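You operate a simulated robot arm through the tools that you are given. There is no shell and no other tool. Be economical: measure what you need, move in short steps, check, and stop when the job is done.

You are at the controls of a simulated two-armed robot. One attempt, no reset.

## Task
Put the driver carton that says "36V" from the top of the crate lid on the blue bench top and the driver carton marked "24V" on the green bench top. Take the spare gauge and leave it on the yellow bench lower shelf. Put the plate that says "Z" from the yellow bench top on the red bench top and the plate that says "Y" on the top of the pallet. Put the small blue tray on the white bench top. Fetch the grey fixture from the black bench top and set it on the blue guard plate. Put two of the white sachets from the black bench top on the black bench lower shelf. Take the black motor that says "2" from the inside of the motor tray and leave it on top of the white plate on the black bench top. Pull the black bench drawer open. Do these in any order. Set down upright: driver carton.

It is judged by the outcome, as a careful person would: the job done as asked, and still so three seconds after it is handed in. It fails if anything else is knocked over, pushed out of place, dropped, spilled or broken. Lids that push on must go on centred and level and be pressed home; caps that screw on are set level and turned clockwise until they are tight.

## Robot
Two 7-joint arms with vacuum grippers on one trunk, on a base that drives. Base frame: it is fixed to the floor where the robot stands at the start and does not move with it; the origin is under the middle of the robot, x ahead of it, y to its left, z up; the surface under the hand at the start is at about z = 413. Lengths are in mm, angles in rad, forces in N, time in s.
The left shoulder is at the start at [70, 174, 804], the right one opposite. With the tool pointing down near the work surface each hand reaches from about 260 to 780 mm from the robot's upright axis, wherever it stands, measured 20 degrees to its own side. Places, roughly: black bench drawer [-4600, 200, 600]; black bench lower shelf [-4700, -400, 200]; black motor [-3000, 250, 750]; blue bench top [-3800, -1700, 700]; blue guard plate (15x11x1 cm) [-2500, 200, 700]; driver carton [500, 0, 500]; green bench top [-2700, 1100, 700]; grey fixture (5x5x3 cm) [-4700, -400, 800]; plate [-750, -1500, 750]; red bench top [700, 2700, 700]; small blue tray (13x10x3 cm) [-4700, -500, 700]; spare gauge [-500, -1500, 750]; top of the pallet [600, -1300, 100]; white bench top [-4700, 3200, 700]; white plate (15x11x4 cm) [-4600, -100, 800]; white sachet [-4750, 250, 750]; yellow bench lower shelf [-1100, -1400, 200]. Payload 3.5 kg a hand.
Tool frame (each hand has its own): the origin (TCP) lies in the middle of the cups' lips, and z points out of the cups. The gripper has 2 cups of 32 mm across, covering 32 by 80 mm (tool x, y); the bellows give 10 mm. With the vacuum on, a cup seals on a smooth face that it is pressed against (1 to 4 N); it does not hold porous or soft things. The pull reaches 76 N.
Orientation is that of the tool frame in the base frame, as a unit quaternion [w, x, y, z]. With the cups facing straight down, the tool's x points along the base's -x, its y along +y and its z along -z.

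## Interface
- The arms move only by the tool nudge_tool. It takes "left_series", "right_series" or both (then of equal length, played together; a hand with none holds still); each is a list of rows, each a list of 6 numbers: the shift along the base's x, y, z in mm, then the turn, a rotation vector about the base's x, y, z in rad. In form: [[tx, ty, tz, ax, ay, az], ...]. A call has 1 to 12 rows; each row is the pose to reach, as a shift and turn from the pose commanded when the call began. "left_vac" and "right_vac" are, for a hand that has rows, the vacuum: 1 switches it on, -1 off, set as the call begins (left out, the last holds). Rows are played at 5 a second. More than 50 mm and 0.15 rad between two rows, or a gripper value outside its range, and nothing of the call is played. Where a pose cannot be reached the arm comes as near as it can. A force on the tool above 40 N (or 10 N above the force at the start of the call, whichever is more), or a blocked arm, ends the call early, and 0.2 s more pass. The pull builds up within a second once a cup has sealed. Time passes only in rows, and 0.2 s behind the last, so rows that repeat a pose give it time. It gives the time, the measured TCP pose, the force on the tool (base axes) and the pull of the vacuum at its end, in the units of the frame above (readings bear some noise), with the torque about the TCP (base axes, N m) and any sound that the robot's microphone picked up.
- Cameras (640 x 400 px; columns grow to the right, rows downward): "scene" is now at [132.5, 14.8, 1115.8]; the picture's right is [0.15, -0.99, 0.00], its down [-0.70, -0.10, -0.70] and it looks along [0.70, 0.10, -0.71] (base axes); focal length 253 px, centre (320, 200). "left" rides on the left gripper at [74, -19, -110] in its tool frame; the picture's right is [0.25, 0.97, 0.00], its down [-0.77, 0.20, -0.60] and it looks along [-0.58, 0.15, 0.80] (tool axes); focal length 218 px, centre (320, 200). "right" rides on the right gripper at [74, 19, -110] in its tool frame; the picture's right is [-0.25, 0.97, 0.00], its down [-0.77, -0.20, -0.60] and it looks along [-0.58, -0.15, 0.80] (tool axes); focal length 218 px, centre (320, 200). There is no depth. A picture from a camera that has moved, and an enlarged one, comes with that camera's place and axes in the base frame and with its lens. The place of the scene camera against the robot may be out by one fixed shift of up to 12 mm in any direction.
- get_image(camera): a new picture of that camera. No time passes.
- slide_trunk(by): slides the trunk up (or, below 0, down) by that many mm; the arms and the scene camera ride with it, the base frame stays. It gives what a move gives, with no picture.
- steer(legs): drives the robot by 1 to 6 legs, each [ahead, turn to the left] in mm and rad, along the robot's own axes; the way and the turn of a leg run together, so that a leg with both is an arc; at most 1500 mm and 3.142 rad a leg. The arms and the cameras ride along, it lands a little off, and it stops where it bumps. It gives what a move gives.
- pan_tilt(pan, tilt): turns the head with the scene camera to pan (to the left, within 1.501 rad either way) and tilt (down, from -0.506 to 1.204), counted from straight ahead of the robot. It gives what a move gives.
- enlarge(camera, box): a new picture of the part [left, top, right, bottom] of that camera's present view, enlarged. No time passes.
- sign_off(): hands the job in; it is judged then, once.

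Work in short steps. Places have to be worked out from the pictures, the camera data and where the tool is seen: move nearer, look again, correct. Check each grasp and each placing, and mend what went wrong. You have 535 turns and 320 pictures in all, those below and enlarged ones among them. Switch the vacuum off and draw the arms clear of the work before you hand the job in, unless the task says otherwise.

The tools are called as a command line: name --argument value ..., lists and objects as JSON in quotes. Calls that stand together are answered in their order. nudge_tool: Moves the arms, as the interface text tells. Its arguments: {"type":"object","properties":{"left_series":{"type":"array"},"left_vac":{"type":"number"},"right_series":{"type":"array"},"right_vac":{"type":"number"}},"required":[]} The other tools are called the same way: slide_trunk (by) slides the trunk up or down; steer (legs) drives the base; pan_tilt (pan, tilt) turns the head that bears the scene camera; get_image (camera) takes a picture; enlarge (camera, box) takes an enlarged picture of a part of a camera's view; sign_off () hands the job in.

At the start:

```text
t: 0.0
left_eef_pos: [530.2, 288.5, 718.5]
left_tcp_rot: [0.0, 0.0, 1.0, 0.0]
left_contact_force: [-0.6, 0.1, -0.1]
left_moment: [0.0, 0.0, 0.01]
left_pull: 0.1
right_eef_pos: [433.2, -149.1, 650.9]
right_tcp_rot: [0.0, 0.0, 1.0, 0.0]
right_contact_force: [-0.1, -0.2, 0.9]
right_moment: [0.03, 0.0, -0.01]
right_pull: 0.0
trunk travel left (down, up): [-300.0, 540.0]
robot x, y, heading: [2.8, -1.4, -0.002]
head pan, tilt: [0.148, 0.791]
```

scene: 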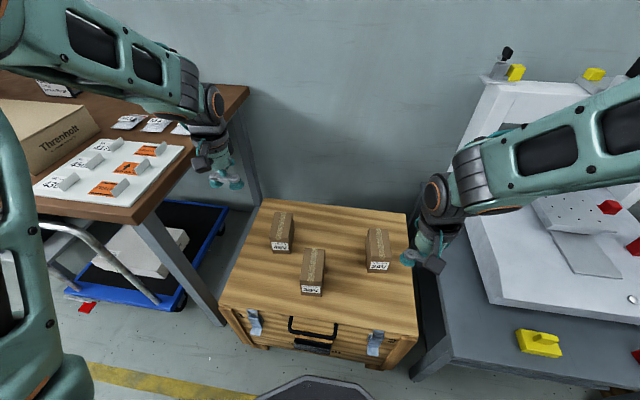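
right: 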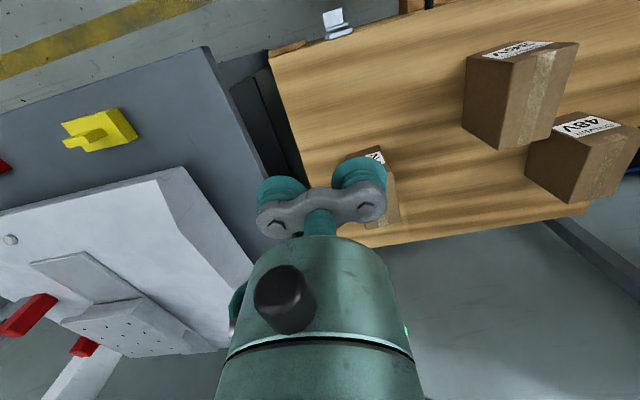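
left: 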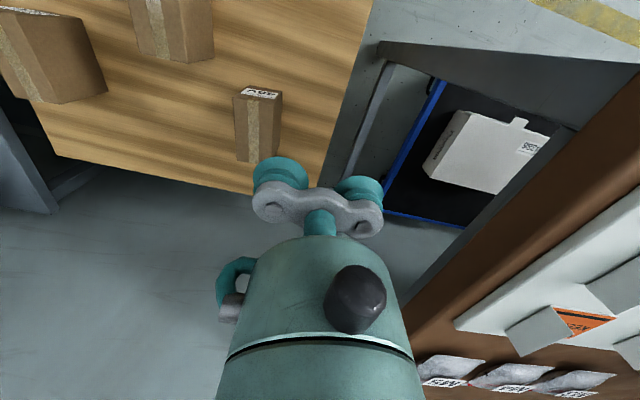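

The crate lid ahead holds three cartons. I enlarge the scene to read their labels.

enlarge --camera "scene" --box '[220, 190, 420, 315]'

enlarge --camera "right" --box '[340, 20, 640, 210]'

```text
3.20 times, centred on (320, 252) of scene
camera zoom: at [132.5, 14.8, 1115.8], right [0.15, -0.99, 0.0], down [-0.7, -0.1, -0.7], along [0.7, 0.1, -0.71], focal length 808 px, centre (320, 32)
```

zoom: 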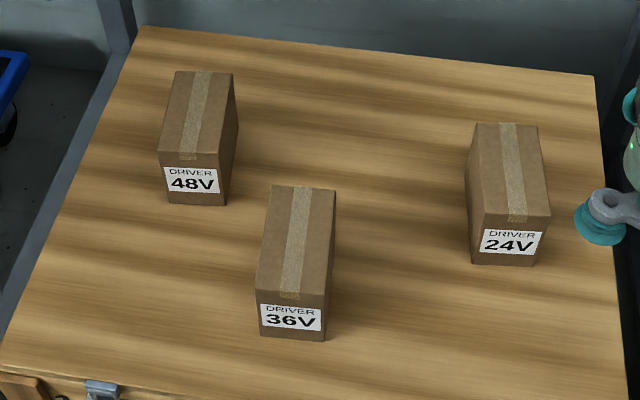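

```text
2.11 times, centred on (490, 115) of right
camera zoom: at [359.4, -130.6, 759.8], right [0.25, 0.97, 0.0], down [0.77, -0.2, 0.6], along [0.58, -0.15, -0.8], focal length 460 px, centre (-38, 379)
```

zoom: 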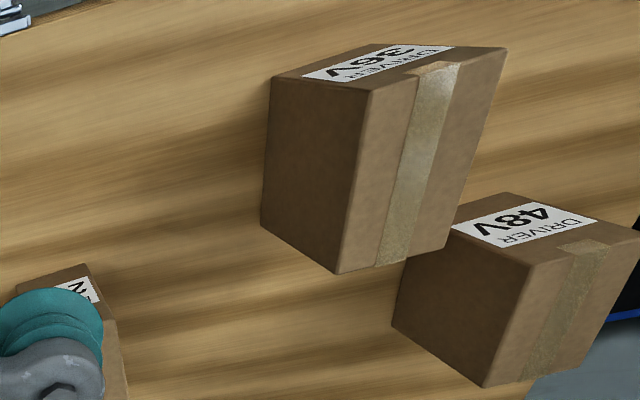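

24V sits at about (586, -94) and 36V at about (487, 87), tops near z≈502, both pointing along x. I turn both hands a quarter so the cups lie along the cartons, hovering well above.

nudge_tool --right_series '[[13, 5, 0, 0, 0, 0.137], [26, 9, 0, 0, 0, 0.273], [38, 14, 0, 0, 0, 0.41], [51, 18, 0, 0, 0, 0.547], [64, 23, 0, 0, 0, 0.683], [77, 28, 0, 0, 0, 0.82], [89, 32, 0, 0, 0, 0.957], [102, 37, 0, 0, 0, 1.093], [115, 41, 0, 0, 0, 1.23], [128, 46, 0, 0, 0, 1.367], [140, 50, 0, 0, 0, 1.503], [153, 55, 0, 0, 0, 1.64]]' --left_series '[[-4, -10, 0, 0, 0, -0.128], [-7, -20, 0, 0, 0, -0.255], [-11, -30, 0, 0, 0, -0.383], [-14, -40, 0, 0, 0, -0.51], [-18, -50, 0, 0, 0, -0.638], [-22, -60, 0, 0, 0, -0.765], [-25, -70, 0, 0, 0, -0.893], [-29, -80, 0, 0, 0, -1.02], [-32, -90, 0, 0, 0, -1.148], [-36, -100, 0, 0, 0, -1.275], [-40, -110, 0, 0, 0, -1.403], [-43, -120, 0, 0, 0, -1.53]]'

```text
t: 2.6
left_eef_pos: [487.2, 168.2, 718.8]
left_tcp_rot: [0.0, 0.693, 0.721, 0.0]
left_contact_force: [-0.6, -0.4, -0.3]
left_moment: [-0.02, 0.02, -0.02]
left_pull: 0.0
right_eef_pos: [585.9, -95.1, 649.5]
right_tcp_rot: [0.001, 0.732, -0.681, 0.0]
right_contact_force: [-0.6, 0.2, 0.4]
right_moment: [-0.03, 0.0, -0.01]
right_pull: 0.0
trunk travel left (down, up): [-300.0, 540.0]
robot x, y, heading: [4.6, 0.6, 0.001]
head pan, tilt: [0.148, 0.791]
```

Both reached. I look from each hand to place the cartons precisely.

get_image --camera "right"

get_image --camera "left"

get_image --camera "scene"

```text
314 pictures are left
camera right: at [572.2, -169.5, 759.2], right [-0.98, 0.18, 0.0], down [0.15, 0.78, 0.6], along [0.11, 0.59, -0.8], focal length 218 px, centre (320, 200)
```

right: 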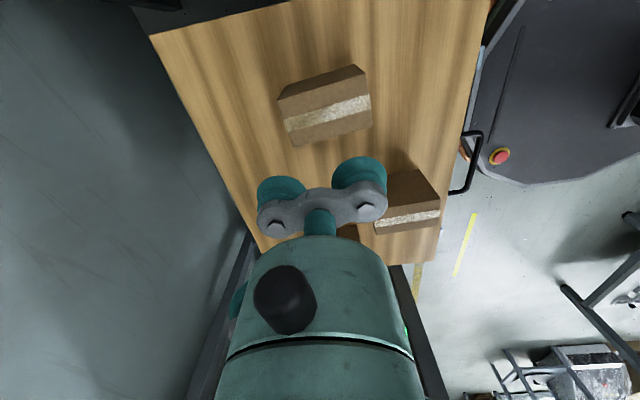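

```text
313 pictures are left
camera left: at [464.9, 242.3, 830.0], right [0.96, 0.29, 0.0], down [0.23, -0.76, 0.6], along [0.17, -0.58, -0.8], focal length 218 px, centre (320, 200)
```

left: 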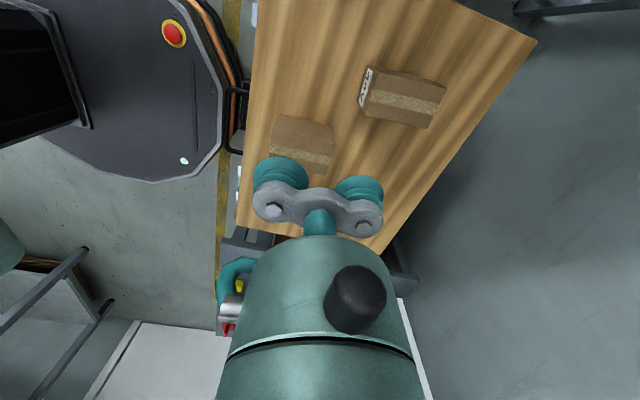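

```text
312 pictures are left
camera scene: at [132.8, 14.7, 1115.8], right [0.15, -0.99, 0.0], down [-0.7, -0.1, -0.7], along [0.7, 0.1, -0.71], focal length 253 px, centre (320, 200)
```

scene: 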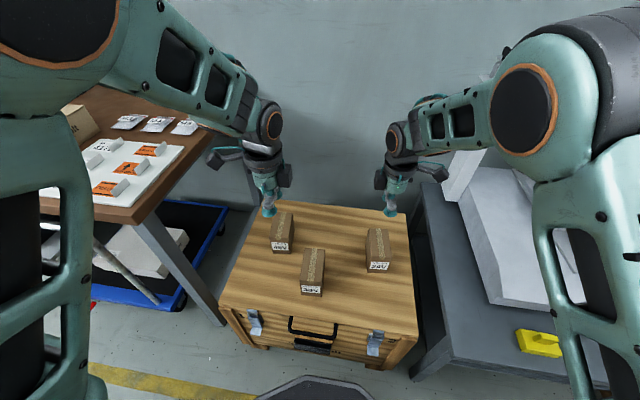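

I enlarge both wrist views around the carton tops.

enlarge --camera "left" --box '[240, 90, 400, 190]'

enlarge --camera "right" --box '[310, 150, 470, 250]'

```text
4.00 times, centred on (320, 140) of left
camera zoom: at [464.9, 242.3, 830.0], right [0.96, 0.29, 0.0], down [0.23, -0.76, 0.6], along [0.17, -0.58, -0.8], focal length 873 px, centre (320, 440)
```

zoom: 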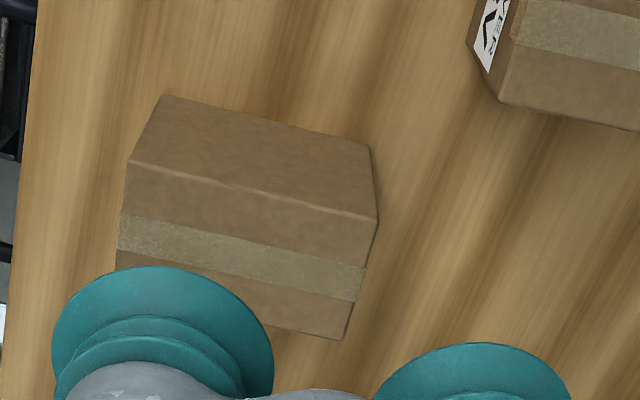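

```text
4.00 times, centred on (390, 200) of right
camera zoom: at [572.2, -169.5, 759.2], right [-0.98, 0.18, 0.0], down [0.15, 0.78, 0.6], along [0.11, 0.59, -0.8], focal length 873 px, centre (40, 200)
```

zoom: 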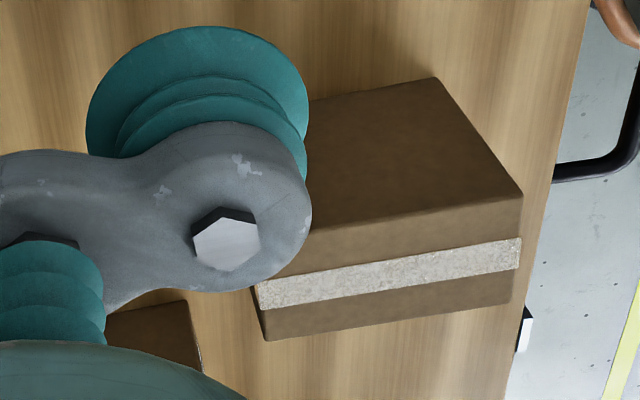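

36V top centre measures (477, 83) with yaw 0.06. I back the right hand off in -y to see 24V, and move the left hand above 36V.

nudge_tool --right_series '[[0, -45, 0, 0, 0, 0], [0, -90, 0, 0, 0, 0], [0, -130, 0, 0, 0, 0]]' --left_series '[[-4, -40, -40, 0, 0, 0.01], [-8, -65, -80, 0, 0, 0.02], [-10, -85, -130, 0, 0, 0.024]]'

get_image --camera "right"

enlarge --camera "scene" --box '[220, 190, 420, 315]'

```text
refused: row 1 steps farther than a row can; nothing moved
```

```text
309 pictures are left
camera right: at [572.2, -169.5, 759.2], right [-0.98, 0.18, 0.0], down [0.15, 0.78, 0.6], along [0.11, 0.59, -0.8], focal length 218 px, centre (320, 200)
```

right: 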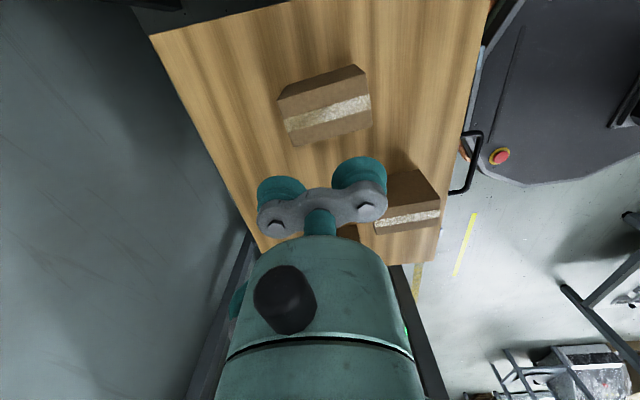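

```text
3.20 times, centred on (320, 252) of scene
camera zoom: at [132.8, 14.7, 1115.8], right [0.15, -0.99, 0.0], down [-0.7, -0.1, -0.7], along [0.7, 0.1, -0.71], focal length 808 px, centre (320, 32)
```

zoom: 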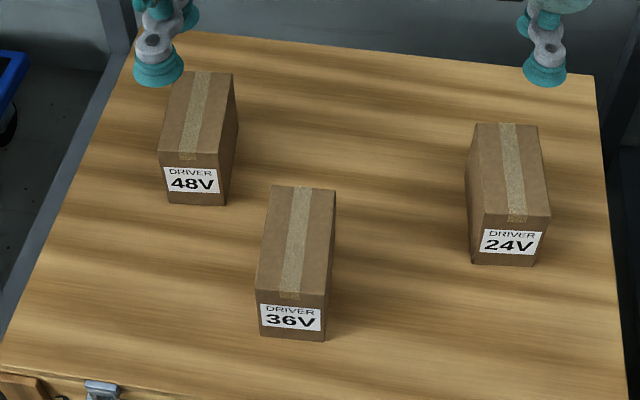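

Steps must be under 50 mm in total; I redo it smaller.

nudge_tool --right_series '[[0, -30, 0, 0, 0, 0], [0, -65, 0, 0, 0, 0], [0, -100, 0, 0, 0, 0], [0, -130, 0, 0, 0, 0]]' --left_series '[[-3, -28, -30, 0, 0, 0.005], [-6, -50, -60, 0, 0, 0.01], [-8, -70, -95, 0, 0, 0.02], [-10, -85, -130, 0, 0, 0.024]]'

get_image --camera "right"

enlarge --camera "scene" --box '[220, 190, 420, 315]'

```text
t: 3.6
left_eef_pos: [485.3, 88.4, 602.2]
left_tcp_rot: [0.024, 0.669, 0.742, -0.018]
left_contact_force: [-0.6, -0.2, -0.1]
left_moment: [0.03, 0.02, 0.02]
left_pull: 0.0
right_eef_pos: [587.4, -225.4, 648.6]
right_tcp_rot: [0.001, 0.732, -0.682, -0.001]
right_contact_force: [-0.5, 0.1, -0.3]
right_moment: [0.02, 0.01, 0.04]
right_pull: 0.1
trunk travel left (down, up): [-300.0, 540.0]
robot x, y, heading: [-0.5, 0.1, 0.003]
head pan, tilt: [0.148, 0.791]
```

```text
307 pictures are left
camera right: at [572.7, -300.2, 758.5], right [-0.98, 0.18, 0.0], down [0.15, 0.78, 0.6], along [0.11, 0.59, -0.8], focal length 218 px, centre (320, 200)
```

right: 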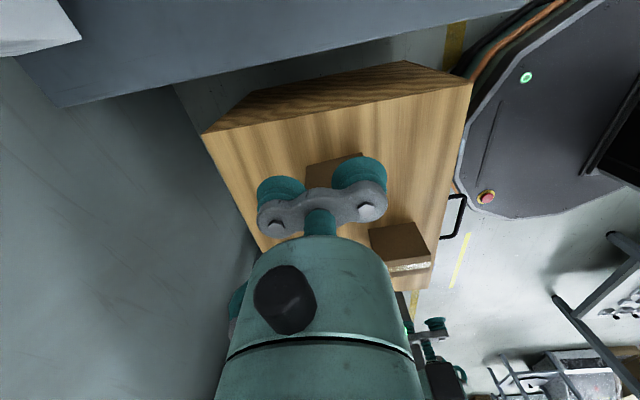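

```text
3.20 times, centred on (320, 252) of scene
camera zoom: at [133.5, 14.3, 1115.7], right [0.15, -0.99, 0.0], down [-0.7, -0.1, -0.7], along [0.69, 0.1, -0.71], focal length 808 px, centre (320, 32)
```

zoom: 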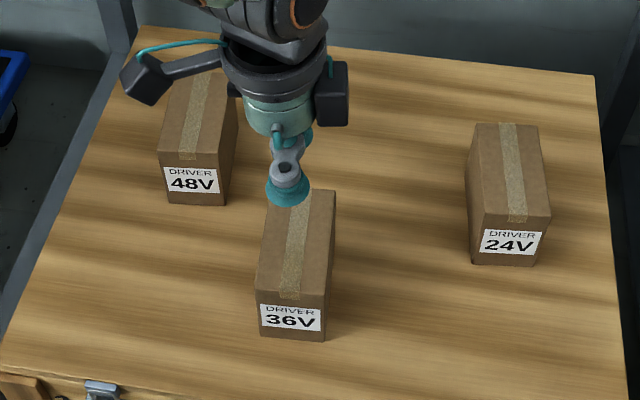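

The left hand is off its commanded pose; I hold a little to see whether it settles.

nudge_tool --left_series '[[0, 0, 0, 0, 0, 0], [0, 0, 0, 0, 0, 0]]'

```text
t: 4.2
left_eef_pos: [484.1, 89.5, 598.8]
left_tcp_rot: [0.021, 0.669, 0.743, -0.018]
left_contact_force: [-0.2, -0.4, 0.1]
left_moment: [0.01, 0.01, 0.0]
left_pull: 0.0
right_eef_pos: [585.9, -224.5, 650.4]
right_tcp_rot: [0.0, 0.731, -0.682, -0.001]
right_contact_force: [0.8, 0.5, 0.3]
right_moment: [0.03, 0.02, -0.02]
right_pull: 0.0
trunk travel left (down, up): [-300.0, 540.0]
robot x, y, heading: [1.0, 4.1, -0.001]
head pan, tilt: [0.148, 0.791]
```

In the earlier right view, the tape ends put 24V's top centre at (577, -98), yaw 0.06, which agrees with the scene view minus a ~10 mm camera offset. I raise the left hand away and bring the right hand over 24V, then lower it.

nudge_tool --right_series '[[-2, 30, 0, 0, 0, 0], [-4, 65, 0, 0, 0, 0], [-6, 100, -10, 0, 0, 0], [-9, 127, -40, 0, 0, -0.01], [-9, 127, -80, 0, 0, -0.01], [-9, 127, -120, 0, 0, -0.01]]' --left_series '[[0, 0, 20, 0, 0, 0], [0, 0, 40, 0, 0, 0], [0, 0, 60, 0, 0, 0], [0, 10, 80, 0, 0, 0], [0, 30, 100, 0, 0, 0], [0, 60, 120, 0, 0, 0]]'

nudge_tool --right_series '[[0, 0, -8, 0, 0, 0], [0, 0, -16, 0, 0, 0], [0, 0, -22, 0, 0, 0], [0, 0, -28, 0, 0, 0], [0, 0, -32, 0, 0, 0], [0, 0, -32, 0, 0, 0]]' --right_vac 1

```text
t: 5.6
left_eef_pos: [476.2, 145.0, 710.4]
left_tcp_rot: [-0.001, 0.684, 0.729, 0.0]
left_contact_force: [-1.1, 0.5, -0.3]
left_moment: [-0.04, 0.01, -0.02]
left_pull: 0.1
right_eef_pos: [579.8, -100.2, 529.4]
right_tcp_rot: [-0.002, 0.724, -0.69, -0.002]
right_contact_force: [-0.3, -0.3, 0.4]
right_moment: [0.0, -0.02, -0.01]
right_pull: 0.0
trunk travel left (down, up): [-300.0, 540.0]
robot x, y, heading: [0.8, 1.1, -0.001]
head pan, tilt: [0.148, 0.791]
```

```text
t: 7.0
left_eef_pos: [474.5, 144.4, 711.6]
left_tcp_rot: [0.002, 0.684, 0.73, 0.001]
left_contact_force: [-0.2, -0.2, -1.0]
left_moment: [0.02, -0.01, -0.01]
left_pull: 0.0
right_eef_pos: [578.8, -100.7, 501.7]
right_tcp_rot: [-0.002, 0.725, -0.688, 0.002]
right_contact_force: [1.4, -5.1, 31.3]
right_moment: [-0.09, 0.31, 0.09]
right_pull: 75.6
trunk travel left (down, up): [-300.0, 540.0]
robot x, y, heading: [-1.7, 0.2, 0.001]
head pan, tilt: [0.148, 0.791]
```

Sealed at full pull. I lift it.

nudge_tool --right_series '[[0, 0, 10, 0, 0, 0], [0, 0, 40, 0, 0, 0], [0, 0, 80, 0, 0, 0], [0, 0, 120, 0, 0, 0], [0, 0, 160, 0, 0, 0]]'

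get_image --camera "scene"

```text
t: 8.2
left_eef_pos: [475.5, 145.0, 709.5]
left_tcp_rot: [0.0, 0.684, 0.729, 0.0]
left_contact_force: [0.5, -0.1, 0.5]
left_moment: [0.02, -0.03, -0.01]
left_pull: 0.0
right_eef_pos: [577.0, -107.8, 649.3]
right_tcp_rot: [0.001, 0.719, -0.695, -0.014]
right_contact_force: [-0.2, -0.3, -3.1]
right_moment: [-0.04, -0.02, -0.02]
right_pull: 75.5
trunk travel left (down, up): [-300.0, 540.0]
robot x, y, heading: [0.6, 2.3, 0.001]
head pan, tilt: [0.148, 0.791]
```

```text
305 pictures are left
camera scene: at [132.0, 14.8, 1115.8], right [0.15, -0.99, 0.0], down [-0.7, -0.1, -0.7], along [0.7, 0.1, -0.71], focal length 253 px, centre (320, 200)
```

scene: 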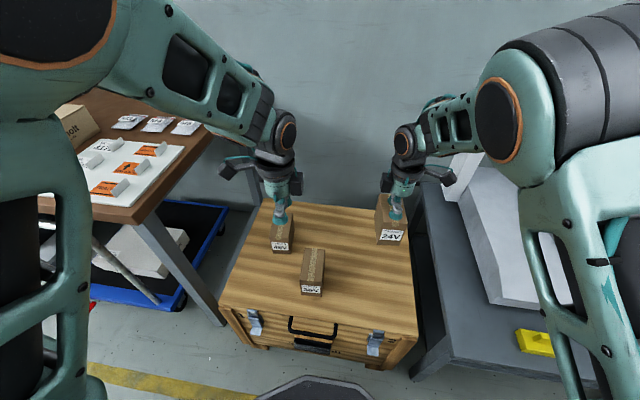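

24V is held. I retract the right hand toward the body before turning the base right so the left hand can get at 36V comfortably.

nudge_tool --right_series '[[-40, -10, 10, 0, 0, 0], [-80, -20, 20, 0, 0, 0], [-120, -30, 30, 0, 0, 0], [-160, -40, 40, 0, 0, -0.1], [-200, -55, 40, 0, 0, -0.2], [-230, -75, 40, 0, 0, -0.3]]'

steer --legs '[[0, -0.4]]'

get_image --camera "scene"

get_image --camera "left"

```text
t: 9.6
left_eef_pos: [476.1, 143.4, 710.8]
left_tcp_rot: [-0.001, 0.684, 0.729, 0.0]
left_contact_force: [0.6, -0.6, 0.2]
left_moment: [0.01, -0.02, 0.04]
left_pull: 0.0
right_eef_pos: [345.8, -174.7, 700.5]
right_tcp_rot: [0.001, -0.618, 0.786, 0.0]
right_contact_force: [0.0, -0.7, -3.0]
right_moment: [0.02, -0.04, -0.01]
right_pull: 75.8
right hand out of reach, approached as far as the arm can: row 5
trunk travel left (down, up): [-300.0, 540.0]
robot x, y, heading: [0.1, 0.6, -0.002]
head pan, tilt: [0.148, 0.791]
```

```text
t: 11.2
left_eef_pos: [495.1, -51.8, 710.0]
left_tcp_rot: [0.0, 0.815, 0.579, 0.001]
left_contact_force: [0.5, -0.7, 0.6]
left_moment: [0.02, 0.0, 0.03]
left_pull: 0.0
right_eef_pos: [252.2, -295.0, 699.3]
right_tcp_rot: [-0.001, -0.449, 0.894, 0.001]
right_contact_force: [-0.3, 0.1, -2.6]
right_moment: [0.0, 0.0, 0.01]
right_pull: 74.9
trunk travel left (down, up): [-300.0, 540.0]
robot x, y, heading: [0.7, 1.6, -0.4]
head pan, tilt: [0.148, 0.791]
```

```text
304 pictures are left
camera scene: at [126.8, -37.2, 1115.8], right [-0.25, -0.97, 0.0], down [-0.69, 0.18, -0.7], along [0.68, -0.17, -0.71], focal length 253 px, centre (320, 200)
```

scene: 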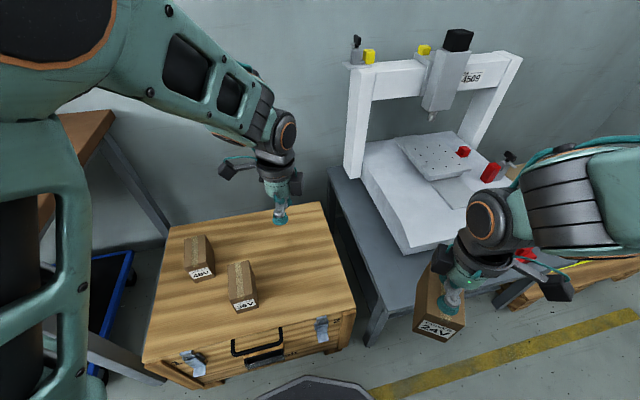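

```text
303 pictures are left
camera left: at [500.9, 24.0, 821.1], right [1.0, -0.08, 0.0], down [-0.06, -0.79, 0.6], along [-0.05, -0.6, -0.8], focal length 218 px, centre (320, 200)
```

left: 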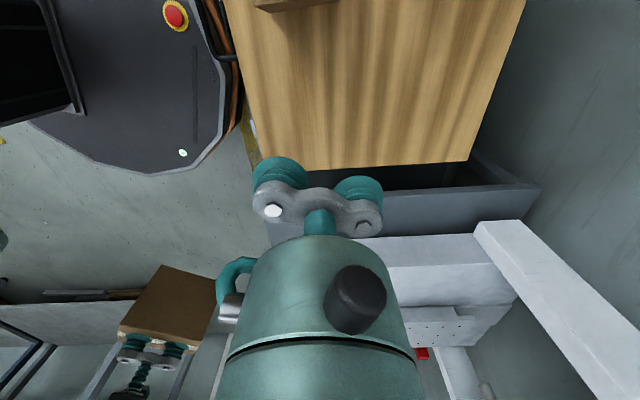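

The base spun cleanly. I move the left hand over 36V at (477, 83), turning back to its yaw, then look.

nudge_tool --left_series '[[-4, 30, 0, 0, 0, 0.08], [-8, 60, 0, 0, 0, 0.16], [-12, 90, 0, 0, 0, 0.24], [-16, 120, -20, 0, 0, 0.32], [-18, 135, -60, 0, 0, 0.395], [-18, 135, -95, 0, 0, 0.395], [-18, 135, -110, 0, 0, 0.395]]'

get_image --camera "left"

get_image --camera "scene"

```text
t: 12.8
left_eef_pos: [477.6, 82.5, 599.0]
left_tcp_rot: [0.0, 0.685, 0.728, 0.0]
left_contact_force: [0.3, -0.2, 0.1]
left_moment: [-0.03, -0.02, 0.01]
left_pull: 0.2
right_eef_pos: [253.2, -295.7, 700.4]
right_tcp_rot: [0.0, -0.448, 0.894, 0.0]
right_contact_force: [-0.6, 0.0, -2.6]
right_moment: [-0.01, -0.04, 0.01]
right_pull: 75.3
trunk travel left (down, up): [-300.0, 540.0]
robot x, y, heading: [0.0, 3.6, -0.396]
head pan, tilt: [0.148, 0.791]
```

```text
302 pictures are left
camera left: at [453.0, 155.1, 710.4], right [0.95, 0.31, 0.0], down [0.25, -0.76, 0.6], along [0.19, -0.57, -0.8], focal length 218 px, centre (320, 200)
```

left: 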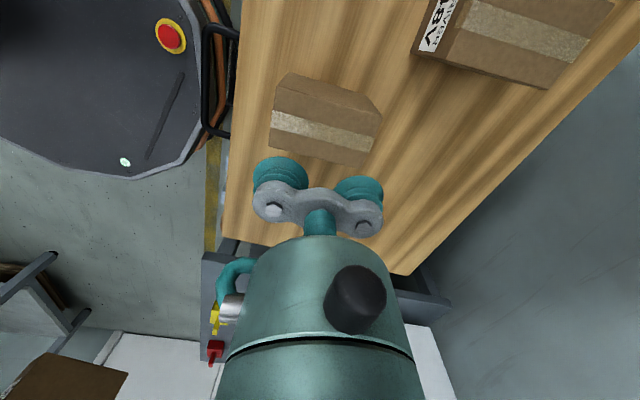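

```text
301 pictures are left
camera scene: at [127.2, -36.8, 1115.8], right [-0.25, -0.97, 0.0], down [-0.69, 0.18, -0.7], along [0.68, -0.17, -0.71], focal length 253 px, centre (320, 200)
```

scene: 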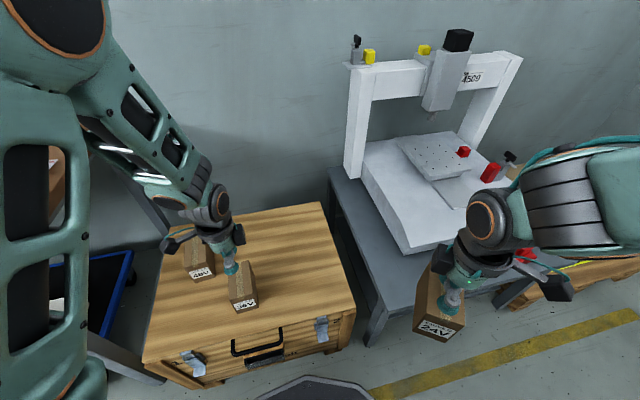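

Aligned to within a few mm: centre ≈ (480, 86). I descend with the vacuum on.

nudge_tool --left_series '[[2, 3, -35, 0, 0, 0.01], [2, 3, -65, 0, 0, 0.01], [2, 3, -80, 0, 0, 0.01], [2, 3, -88, 0, 0, 0.01], [2, 3, -94, 0, 0, 0.01], [2, 3, -97, 0, 0, 0.01], [2, 3, -97, 0, 0, 0.01]]' --left_vac 1

nudge_tool --left_series '[[0, 0, 0, 0, 0, 0], [0, 0, 0, 0, 0, 0], [0, 0, 30, 0, 0, 0], [0, 0, 70, 0, 0, 0], [0, 0, 110, 0, 0, 0], [0, 0, 150, 0, 0, 0]]'

```text
t: 14.4
left_eef_pos: [479.9, 85.3, 503.9]
left_tcp_rot: [0.001, 0.682, 0.731, 0.001]
left_contact_force: [0.9, 2.2, 8.6]
left_moment: [-0.02, 0.13, -0.06]
left_pull: 75.6
right_eef_pos: [253.5, -295.2, 700.3]
right_tcp_rot: [0.001, -0.448, 0.894, 0.0]
right_contact_force: [-0.5, -0.1, -2.9]
right_moment: [-0.04, 0.01, -0.01]
right_pull: 74.9
trunk travel left (down, up): [-300.0, 540.0]
robot x, y, heading: [0.5, -1.8, -0.4]
head pan, tilt: [0.148, 0.791]
```

```text
t: 15.8
left_eef_pos: [478.7, 85.8, 652.8]
left_tcp_rot: [-0.001, 0.682, 0.731, 0.001]
left_contact_force: [-1.0, -0.1, -3.2]
left_moment: [0.0, 0.0, 0.01]
left_pull: 75.2
right_eef_pos: [252.0, -294.8, 698.7]
right_tcp_rot: [0.0, -0.448, 0.894, 0.0]
right_contact_force: [-0.3, -0.5, -3.0]
right_moment: [-0.02, -0.03, 0.01]
right_pull: 75.8
trunk travel left (down, up): [-300.0, 540.0]
robot x, y, heading: [1.0, -2.0, -0.396]
head pan, tilt: [0.148, 0.791]
```

Both cartons are held. I draw the left hand in, raise the trunk so the cartons clear bench height, and look around.

nudge_tool --left_series '[[-20, -12, 10, 0, 0, 0], [-40, -25, 20, 0, 0, 0], [-60, -37, 30, 0, 0, 0], [-80, -50, 45, 0, 0, 0]]'

slide_trunk --by 250

pan_tilt --pan 1.3 --tilt 0.4

get_image --camera "scene"

pan_tilt --pan -1.3 --tilt 0.4

get_image --camera "scene"

```text
t: 16.8
left_eef_pos: [398.6, 38.3, 697.6]
left_tcp_rot: [0.001, 0.681, 0.732, -0.001]
left_contact_force: [-0.2, -0.3, -2.2]
left_moment: [0.02, -0.02, -0.01]
left_pull: 75.2
right_eef_pos: [253.9, -293.7, 701.3]
right_tcp_rot: [-0.001, -0.45, 0.893, -0.001]
right_contact_force: [-0.1, 0.9, -2.2]
right_moment: [0.01, 0.01, 0.0]
right_pull: 75.9
trunk travel left (down, up): [-300.0, 540.0]
robot x, y, heading: [1.0, 0.4, -0.398]
head pan, tilt: [0.148, 0.791]
```

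```text
t: 19.4
left_eef_pos: [398.8, 35.9, 947.5]
left_tcp_rot: [0.0, 0.682, 0.731, 0.0]
left_contact_force: [-0.5, 0.1, -2.9]
left_moment: [0.0, 0.01, 0.0]
left_pull: 74.9
right_eef_pos: [253.3, -296.1, 949.2]
right_tcp_rot: [0.0, -0.449, 0.894, 0.0]
right_contact_force: [-0.5, 0.4, -2.5]
right_moment: [-0.05, 0.02, 0.0]
right_pull: 75.3
trunk travel left (down, up): [-550.0, 290.0]
robot x, y, heading: [-1.2, -0.5, -0.399]
head pan, tilt: [0.148, 0.791]
```

```text
t: 20.7
left_eef_pos: [399.4, 36.1, 948.0]
left_tcp_rot: [0.0, 0.682, 0.731, 0.0]
left_contact_force: [-0.4, 0.7, -3.2]
left_moment: [0.01, 0.03, 0.01]
left_pull: 75.8
right_eef_pos: [253.3, -295.8, 949.6]
right_tcp_rot: [0.0, -0.448, 0.894, 0.0]
right_contact_force: [-0.1, 0.6, -3.5]
right_moment: [-0.05, -0.01, -0.01]
right_pull: 75.9
trunk travel left (down, up): [-550.0, 290.0]
robot x, y, heading: [2.1, -0.3, -0.398]
head pan, tilt: [1.3, 0.4]
```

```text
300 pictures are left
camera scene: at [106.1, 55.8, 1400.2], right [0.78, -0.62, 0.0], down [-0.24, -0.3, -0.92], along [0.57, 0.72, -0.39], focal length 253 px, centre (320, 200)
```

scene: 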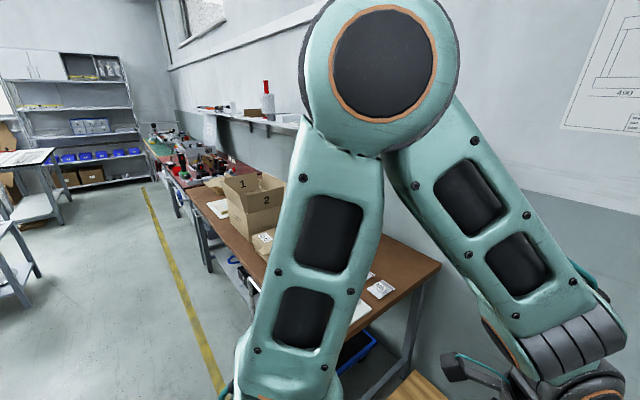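

```text
t: 23.1
left_eef_pos: [399.6, 36.9, 947.0]
left_tcp_rot: [0.001, 0.682, 0.731, 0.0]
left_contact_force: [0.0, 0.3, -2.9]
left_moment: [-0.01, 0.0, 0.0]
left_pull: 75.6
right_eef_pos: [252.9, -294.8, 949.5]
right_tcp_rot: [0.0, -0.449, 0.894, -0.001]
right_contact_force: [-1.1, 0.5, -3.1]
right_moment: [0.01, -0.01, 0.0]
right_pull: 75.2
trunk travel left (down, up): [-550.0, 290.0]
robot x, y, heading: [3.7, -0.5, -0.4]
head pan, tilt: [-1.3, 0.4]
```

```text
299 pictures are left
camera scene: at [36.7, -108.6, 1400.2], right [-0.99, 0.13, 0.0], down [0.05, 0.39, -0.92], along [-0.12, -0.91, -0.39], focal length 253 px, centre (320, 200)
```

scene: 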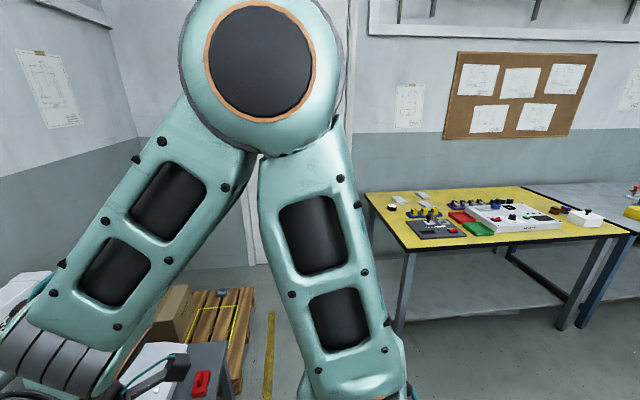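

The yellow bench is to the south-west. I back off 350 mm into the aisle, then turn to face west with the cartons high.

steer --legs '[[-350, 0], [0, -1.5]]'

pan_tilt --pan -0.7 --tilt 0.35

get_image --camera "scene"

pan_tilt --pan 0.3 --tilt 0.5

get_image --camera "scene"

```text
t: 29.0
left_eef_pos: [-254.0, -261.8, 948.4]
left_tcp_rot: [-0.001, 0.997, 0.072, 0.001]
left_contact_force: [-0.9, 0.0, -3.3]
left_moment: [0.03, -0.01, -0.02]
left_pull: 75.4
right_eef_pos: [-595.1, -138.7, 948.7]
right_tcp_rot: [0.0, 0.28, 0.96, 0.001]
right_contact_force: [-0.1, 0.7, -2.3]
right_moment: [0.0, 0.01, 0.01]
right_pull: 75.7
trunk travel left (down, up): [-550.0, 290.0]
robot x, y, heading: [-319.5, 134.3, -1.894]
head pan, tilt: [-1.3, 0.4]
```

```text
t: 30.0
left_eef_pos: [-254.5, -259.1, 948.2]
left_tcp_rot: [-0.001, 0.997, 0.071, 0.0]
left_contact_force: [-1.1, -1.5, -3.2]
left_moment: [-0.02, -0.03, 0.02]
left_pull: 75.2
right_eef_pos: [-595.4, -138.1, 950.2]
right_tcp_rot: [0.0, 0.28, 0.96, 0.0]
right_contact_force: [0.0, -0.4, -2.9]
right_moment: [0.05, 0.02, -0.04]
right_pull: 75.8
trunk travel left (down, up): [-550.0, 290.0]
robot x, y, heading: [-317.6, 134.1, -1.896]
head pan, tilt: [-0.7, 0.351]
```

```text
298 pictures are left
camera scene: at [-413.4, 42.2, 1404.8], right [-0.52, 0.86, 0.0], down [0.29, 0.18, -0.94], along [-0.8, -0.49, -0.34], focal length 253 px, centre (320, 200)
```

scene: 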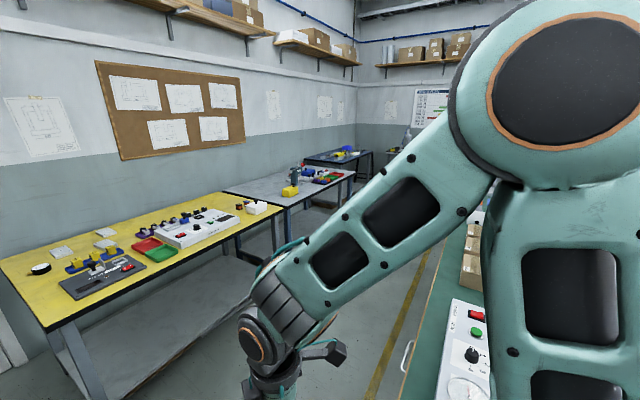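

```text
t: 31.3
left_eef_pos: [-255.7, -260.0, 949.4]
left_tcp_rot: [0.0, 0.997, 0.071, 0.0]
left_contact_force: [0.4, -0.5, -2.2]
left_moment: [0.04, -0.01, -0.02]
left_pull: 75.6
right_eef_pos: [-595.0, -139.8, 949.3]
right_tcp_rot: [0.0, 0.28, 0.96, -0.001]
right_contact_force: [-0.1, 0.6, -2.4]
right_moment: [-0.07, -0.01, 0.0]
right_pull: 75.1
trunk travel left (down, up): [-550.0, 290.0]
robot x, y, heading: [-320.0, 137.0, -1.9]
head pan, tilt: [0.3, 0.499]
```

```text
297 pictures are left
camera scene: at [-336.2, -0.6, 1391.1], right [-1.0, 0.03, 0.0], down [0.01, 0.48, -0.88], along [-0.02, -0.88, -0.48], focal length 253 px, centre (320, 200)
```

scene: 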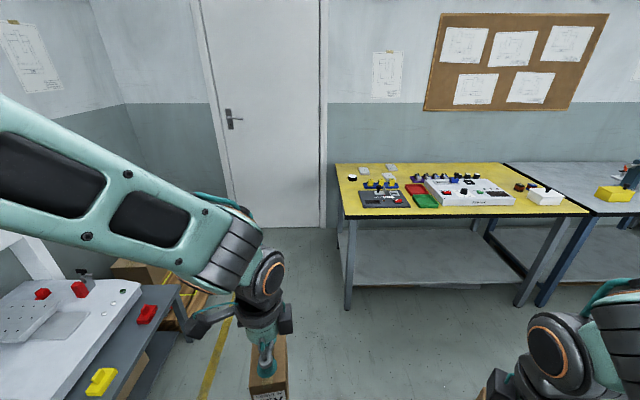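

I turn on to face west along the aisle and take a look.

steer --legs '[[0, -1.0]]'

pan_tilt --pan 0.0 --tilt 0.25

get_image --camera "scene"

pan_tilt --pan -0.8 --tilt 0.3

get_image --camera "scene"

```text
t: 34.2
left_eef_pos: [-618.2, -132.1, 948.7]
left_tcp_rot: [0.0, 0.909, -0.417, 0.0]
left_contact_force: [-0.4, -0.4, -2.6]
left_moment: [0.01, 0.0, -0.01]
left_pull: 75.3
right_eef_pos: [-700.2, 221.5, 949.0]
right_tcp_rot: [0.0, 0.707, 0.708, -0.001]
right_contact_force: [0.0, 0.6, -2.5]
right_moment: [-0.02, 0.03, 0.0]
right_pull: 75.5
trunk travel left (down, up): [-550.0, 290.0]
robot x, y, heading: [-317.6, 133.9, -2.894]
head pan, tilt: [0.3, 0.499]
```

```text
t: 35.0
left_eef_pos: [-619.3, -132.5, 947.9]
left_tcp_rot: [0.0, 0.909, -0.418, 0.0]
left_contact_force: [-0.7, -0.4, -2.4]
left_moment: [0.01, 0.01, -0.02]
left_pull: 75.3
right_eef_pos: [-699.3, 221.3, 949.0]
right_tcp_rot: [0.0, 0.706, 0.708, 0.0]
right_contact_force: [0.0, 0.2, -3.0]
right_moment: [0.01, 0.01, 0.0]
right_pull: 75.8
trunk travel left (down, up): [-550.0, 290.0]
robot x, y, heading: [-324.3, 132.7, -2.901]
head pan, tilt: [0.0, 0.25]
```

```text
296 pictures are left
camera scene: at [-457.1, 103.4, 1414.2], right [-0.24, 0.97, 0.0], down [0.24, 0.06, -0.97], along [-0.94, -0.23, -0.25], focal length 253 px, centre (320, 200)
```

scene: 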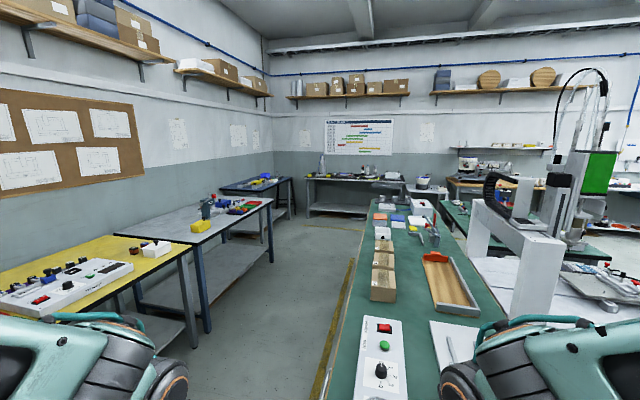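

```text
t: 36.1
left_eef_pos: [-618.6, -131.1, 948.1]
left_tcp_rot: [0.0, 0.909, -0.417, 0.0]
left_contact_force: [0.1, 0.1, -2.1]
left_moment: [0.0, -0.02, -0.01]
left_pull: 75.9
right_eef_pos: [-699.0, 219.8, 949.2]
right_tcp_rot: [0.0, 0.707, 0.707, -0.001]
right_contact_force: [-0.1, 0.4, -2.3]
right_moment: [0.04, 0.01, 0.02]
right_pull: 75.2
trunk travel left (down, up): [-550.0, 290.0]
robot x, y, heading: [-320.2, 135.5, -2.901]
head pan, tilt: [-0.799, 0.3]
```

```text
295 pictures are left
camera scene: at [-445.7, 175.3, 1409.5], right [0.53, 0.85, 0.0], down [0.25, -0.16, -0.96], along [-0.81, 0.51, -0.3], focal length 253 px, centre (320, 200)
```

scene: 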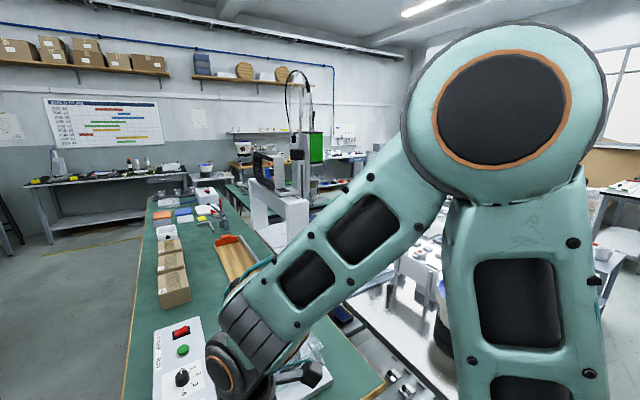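

South aisle runs between the wall row (front edge y≈-990) and the green island (edge y≈0). I drive to about (-900, -500), then west along y≈-500.

steer --legs '[[0, 0.59], [860, 0], [0, -0.83]]'

pan_tilt --pan 0.0 --tilt 0.4

get_image --camera "scene"

```text
t: 40.3
left_eef_pos: [-675.6, -508.3, 946.4]
left_tcp_rot: [0.001, 0.986, -0.167, 0.003]
left_contact_force: [0.8, -1.9, -3.3]
left_moment: [0.06, 0.06, 0.01]
left_pull: 76.0
right_eef_pos: [-923.4, -246.0, 948.4]
right_tcp_rot: [0.002, 0.498, 0.867, 0.0]
right_contact_force: [0.0, -0.8, -3.0]
right_moment: [0.02, -0.01, -0.03]
right_pull: 75.8
trunk travel left (down, up): [-550.0, 290.0]
robot x, y, heading: [-545.1, -135.6, -2.44]
head pan, tilt: [-0.799, 0.3]
stopped in leg 2: the robot was blocked; the commanded pose is now the measured one
```

```text
t: 41.5
left_eef_pos: [-674.0, -509.4, 947.3]
left_tcp_rot: [0.004, 0.986, -0.168, 0.004]
left_contact_force: [0.5, -0.1, -2.5]
left_moment: [-0.01, -0.03, 0.02]
left_pull: 75.6
right_eef_pos: [-920.5, -247.2, 949.4]
right_tcp_rot: [0.001, 0.498, 0.867, 0.0]
right_contact_force: [0.2, 0.1, -2.9]
right_moment: [0.03, 0.01, -0.01]
right_pull: 75.0
trunk travel left (down, up): [-550.0, 290.0]
robot x, y, heading: [-545.5, -138.1, -2.443]
head pan, tilt: [0.0, 0.4]
```

```text
294 pictures are left
camera scene: at [-651.7, -225.2, 1400.2], right [-0.64, 0.77, 0.0], down [0.3, 0.25, -0.92], along [-0.71, -0.59, -0.39], focal length 253 px, centre (320, 200)
```

scene: 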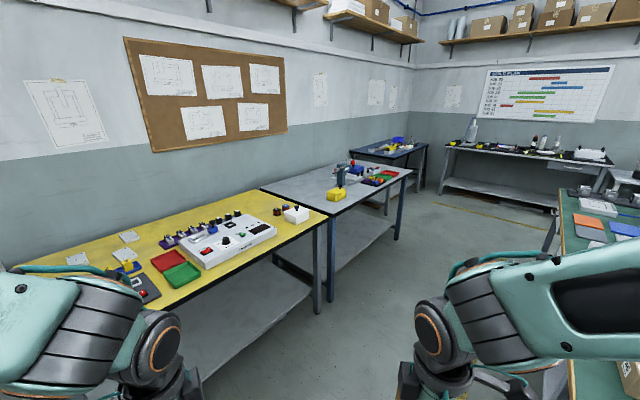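

The base touched something, probably the island's corner. I look to the right and down before moving.

pan_tilt --pan -1.0 --tilt 0.95

get_image --camera "scene"

get_image --camera "right"

```text
t: 42.7
left_eef_pos: [-673.7, -509.7, 948.6]
left_tcp_rot: [0.004, 0.986, -0.168, 0.003]
left_contact_force: [0.0, -0.3, -2.6]
left_moment: [0.0, 0.05, -0.01]
left_pull: 75.3
right_eef_pos: [-920.0, -247.0, 948.6]
right_tcp_rot: [0.001, 0.498, 0.867, 0.0]
right_contact_force: [0.5, 0.4, -2.9]
right_moment: [0.01, -0.02, 0.01]
right_pull: 76.0
trunk travel left (down, up): [-550.0, 290.0]
robot x, y, heading: [-548.0, -136.3, -2.441]
head pan, tilt: [-1.0, 0.949]
```

```text
293 pictures are left
camera scene: at [-650.6, -143.4, 1353.6], right [0.3, 0.95, 0.0], down [0.78, -0.24, -0.58], along [-0.56, 0.17, -0.81], focal length 253 px, centre (320, 200)
```

scene: 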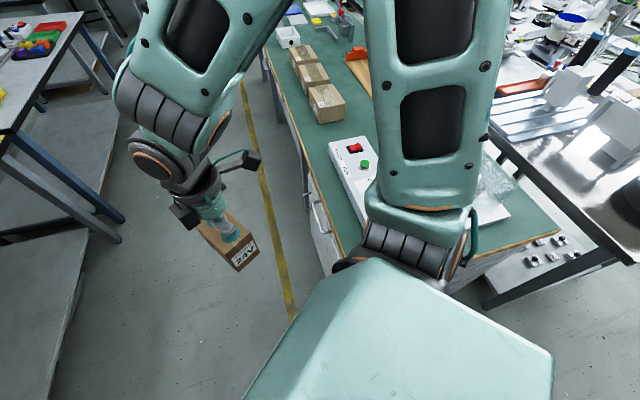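

```text
292 pictures are left
camera right: at [-941.8, -173.3, 1059.0], right [0.96, 0.27, 0.0], down [0.21, -0.77, 0.6], along [0.16, -0.58, -0.8], focal length 218 px, centre (320, 200)
```

right: 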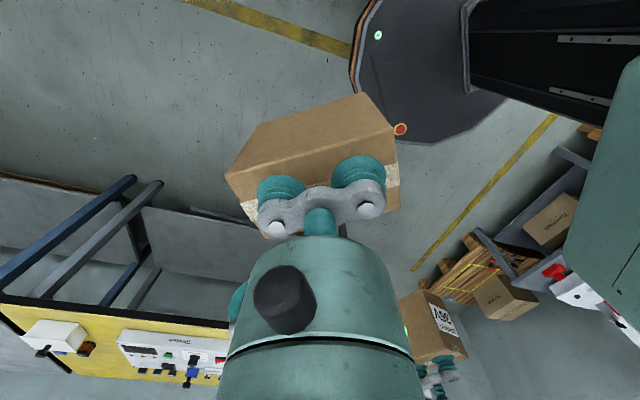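

The base met the bench corner at about (-780, 0). I back off, go round it with more clearance, then face west.

steer --legs '[[-250, 0], [0, 0.467], [600, 0], [0, -1.167]]'

pan_tilt --pan 0.0 --tilt 0.5

get_image --camera "scene"

```text
t: 51.9
left_eef_pos: [-931.4, -719.4, 948.2]
left_tcp_rot: [0.004, 0.864, -0.503, 0.002]
left_contact_force: [0.1, 0.4, -2.3]
left_moment: [0.03, -0.01, 0.02]
left_pull: 75.3
right_eef_pos: [-944.4, -359.9, 948.6]
right_tcp_rot: [0.0, 0.77, 0.638, -0.001]
right_contact_force: [0.1, 0.2, -2.4]
right_moment: [0.0, -0.01, -0.04]
right_pull: 75.9
trunk travel left (down, up): [-550.0, 290.0]
robot x, y, heading: [-587.9, -524.2, 3.125]
head pan, tilt: [-1.0, 0.949]
```

```text
t: 53.1
left_eef_pos: [-931.8, -719.7, 948.2]
left_tcp_rot: [0.005, 0.864, -0.503, 0.001]
left_contact_force: [0.0, -0.3, -2.9]
left_moment: [-0.01, 0.02, 0.02]
left_pull: 75.8
right_eef_pos: [-944.9, -359.7, 949.7]
right_tcp_rot: [0.001, 0.77, 0.638, 0.0]
right_contact_force: [-0.6, 0.6, -2.3]
right_moment: [0.05, 0.0, 0.01]
right_pull: 75.1
trunk travel left (down, up): [-550.0, 290.0]
robot x, y, heading: [-590.3, -523.6, 3.123]
head pan, tilt: [0.0, 0.499]
```

```text
291 pictures are left
camera scene: at [-727.7, -517.3, 1391.0], right [0.02, 1.0, 0.0], down [0.48, -0.01, -0.88], along [-0.88, 0.02, -0.48], focal length 253 px, centre (320, 200)
```

scene: 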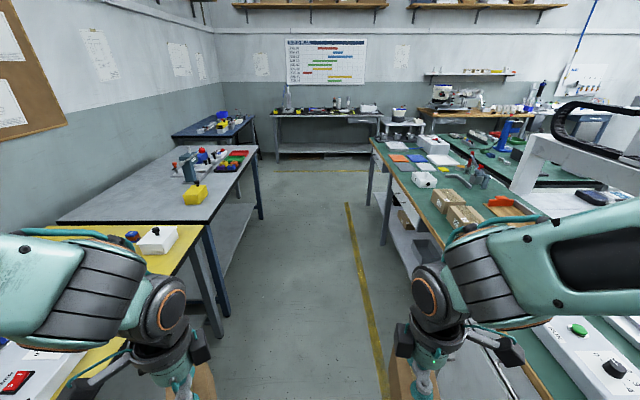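

The aisle is clear. I drive west to about x=-3290 and look at the blue bench.

steer --legs '[[1450, 0.01], [1250, 0]]'

pan_tilt --pan 0.75 --tilt 0.5

get_image --camera "scene"

pan_tilt --pan -0.4 --tilt 0.4

get_image --camera "scene"

pan_tilt --pan -1.4 --tilt 0.4

get_image --camera "scene"

```text
t: 66.2
left_eef_pos: [-3632.7, -691.9, 947.3]
left_tcp_rot: [0.004, 0.865, -0.502, 0.002]
left_contact_force: [-0.2, 0.8, -3.1]
left_moment: [0.05, 0.03, 0.02]
left_pull: 75.5
right_eef_pos: [-3646.1, -329.7, 950.5]
right_tcp_rot: [0.0, 0.77, 0.638, -0.001]
right_contact_force: [-0.1, 0.2, -3.0]
right_moment: [0.02, -0.01, -0.02]
right_pull: 75.8
trunk travel left (down, up): [-550.0, 290.0]
robot x, y, heading: [-3294.1, -492.4, 3.122]
head pan, tilt: [0.0, 0.499]
```

```text
t: 67.3
left_eef_pos: [-3631.5, -692.1, 948.0]
left_tcp_rot: [0.004, 0.865, -0.502, 0.001]
left_contact_force: [-0.2, 0.2, -3.2]
left_moment: [0.0, 0.02, -0.01]
left_pull: 75.5
right_eef_pos: [-3645.2, -331.5, 949.4]
right_tcp_rot: [0.0, 0.77, 0.637, -0.002]
right_contact_force: [-0.3, 0.2, -2.1]
right_moment: [0.01, -0.02, -0.02]
right_pull: 75.2
trunk travel left (down, up): [-550.0, 290.0]
robot x, y, heading: [-3288.1, -495.6, 3.118]
head pan, tilt: [0.75, 0.499]
```

```text
290 pictures are left
camera scene: at [-3405.1, -550.6, 1391.1], right [-0.67, 0.74, 0.0], down [0.36, 0.32, -0.88], along [-0.65, -0.59, -0.48], focal length 253 px, centre (320, 200)
```

scene: 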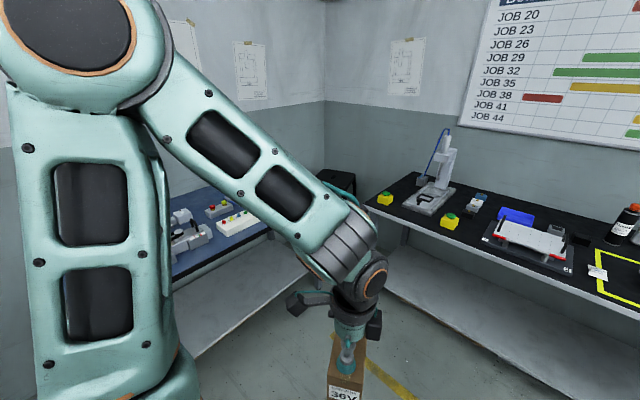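

```text
t: 68.7
left_eef_pos: [-3632.5, -692.2, 947.4]
left_tcp_rot: [0.003, 0.865, -0.502, 0.002]
left_contact_force: [0.3, 0.4, -3.9]
left_moment: [0.02, -0.03, -0.02]
left_pull: 75.5
right_eef_pos: [-3644.9, -330.7, 950.6]
right_tcp_rot: [0.0, 0.77, 0.638, -0.001]
right_contact_force: [-0.5, 0.5, -3.5]
right_moment: [0.01, -0.02, -0.01]
right_pull: 75.7
trunk travel left (down, up): [-550.0, 290.0]
robot x, y, heading: [-3292.6, -494.0, 3.124]
head pan, tilt: [-0.4, 0.4]
```

```text
289 pictures are left
camera scene: at [-3422.1, -452.4, 1400.2], right [0.4, 0.91, 0.0], down [0.36, -0.16, -0.92], along [-0.84, 0.37, -0.39], focal length 253 px, centre (320, 200)
```

scene: 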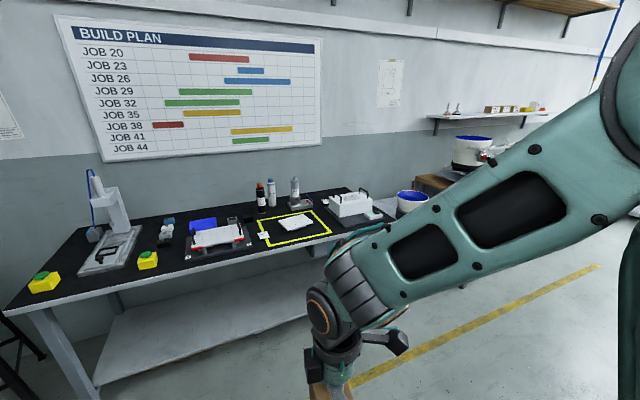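

```text
t: 70.0
left_eef_pos: [-3632.2, -691.2, 947.9]
left_tcp_rot: [0.003, 0.865, -0.502, 0.002]
left_contact_force: [0.0, -0.2, -3.1]
left_moment: [0.01, -0.02, 0.02]
left_pull: 75.6
right_eef_pos: [-3646.0, -331.9, 949.1]
right_tcp_rot: [0.001, 0.77, 0.638, 0.0]
right_contact_force: [0.1, 0.3, -3.2]
right_moment: [0.01, -0.03, -0.02]
right_pull: 76.0
trunk travel left (down, up): [-550.0, 290.0]
robot x, y, heading: [-3289.9, -494.3, 3.124]
head pan, tilt: [-1.4, 0.4]
```

```text
288 pictures are left
camera scene: at [-3351.6, -398.3, 1400.2], right [0.99, 0.15, 0.0], down [0.06, -0.38, -0.92], along [-0.14, 0.91, -0.39], focal length 253 px, centre (320, 200)
```

scene: 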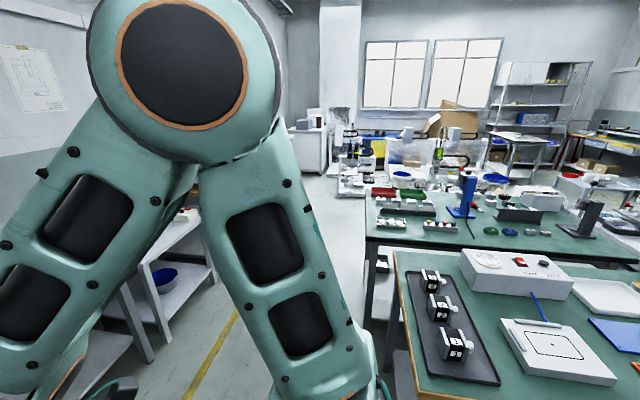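

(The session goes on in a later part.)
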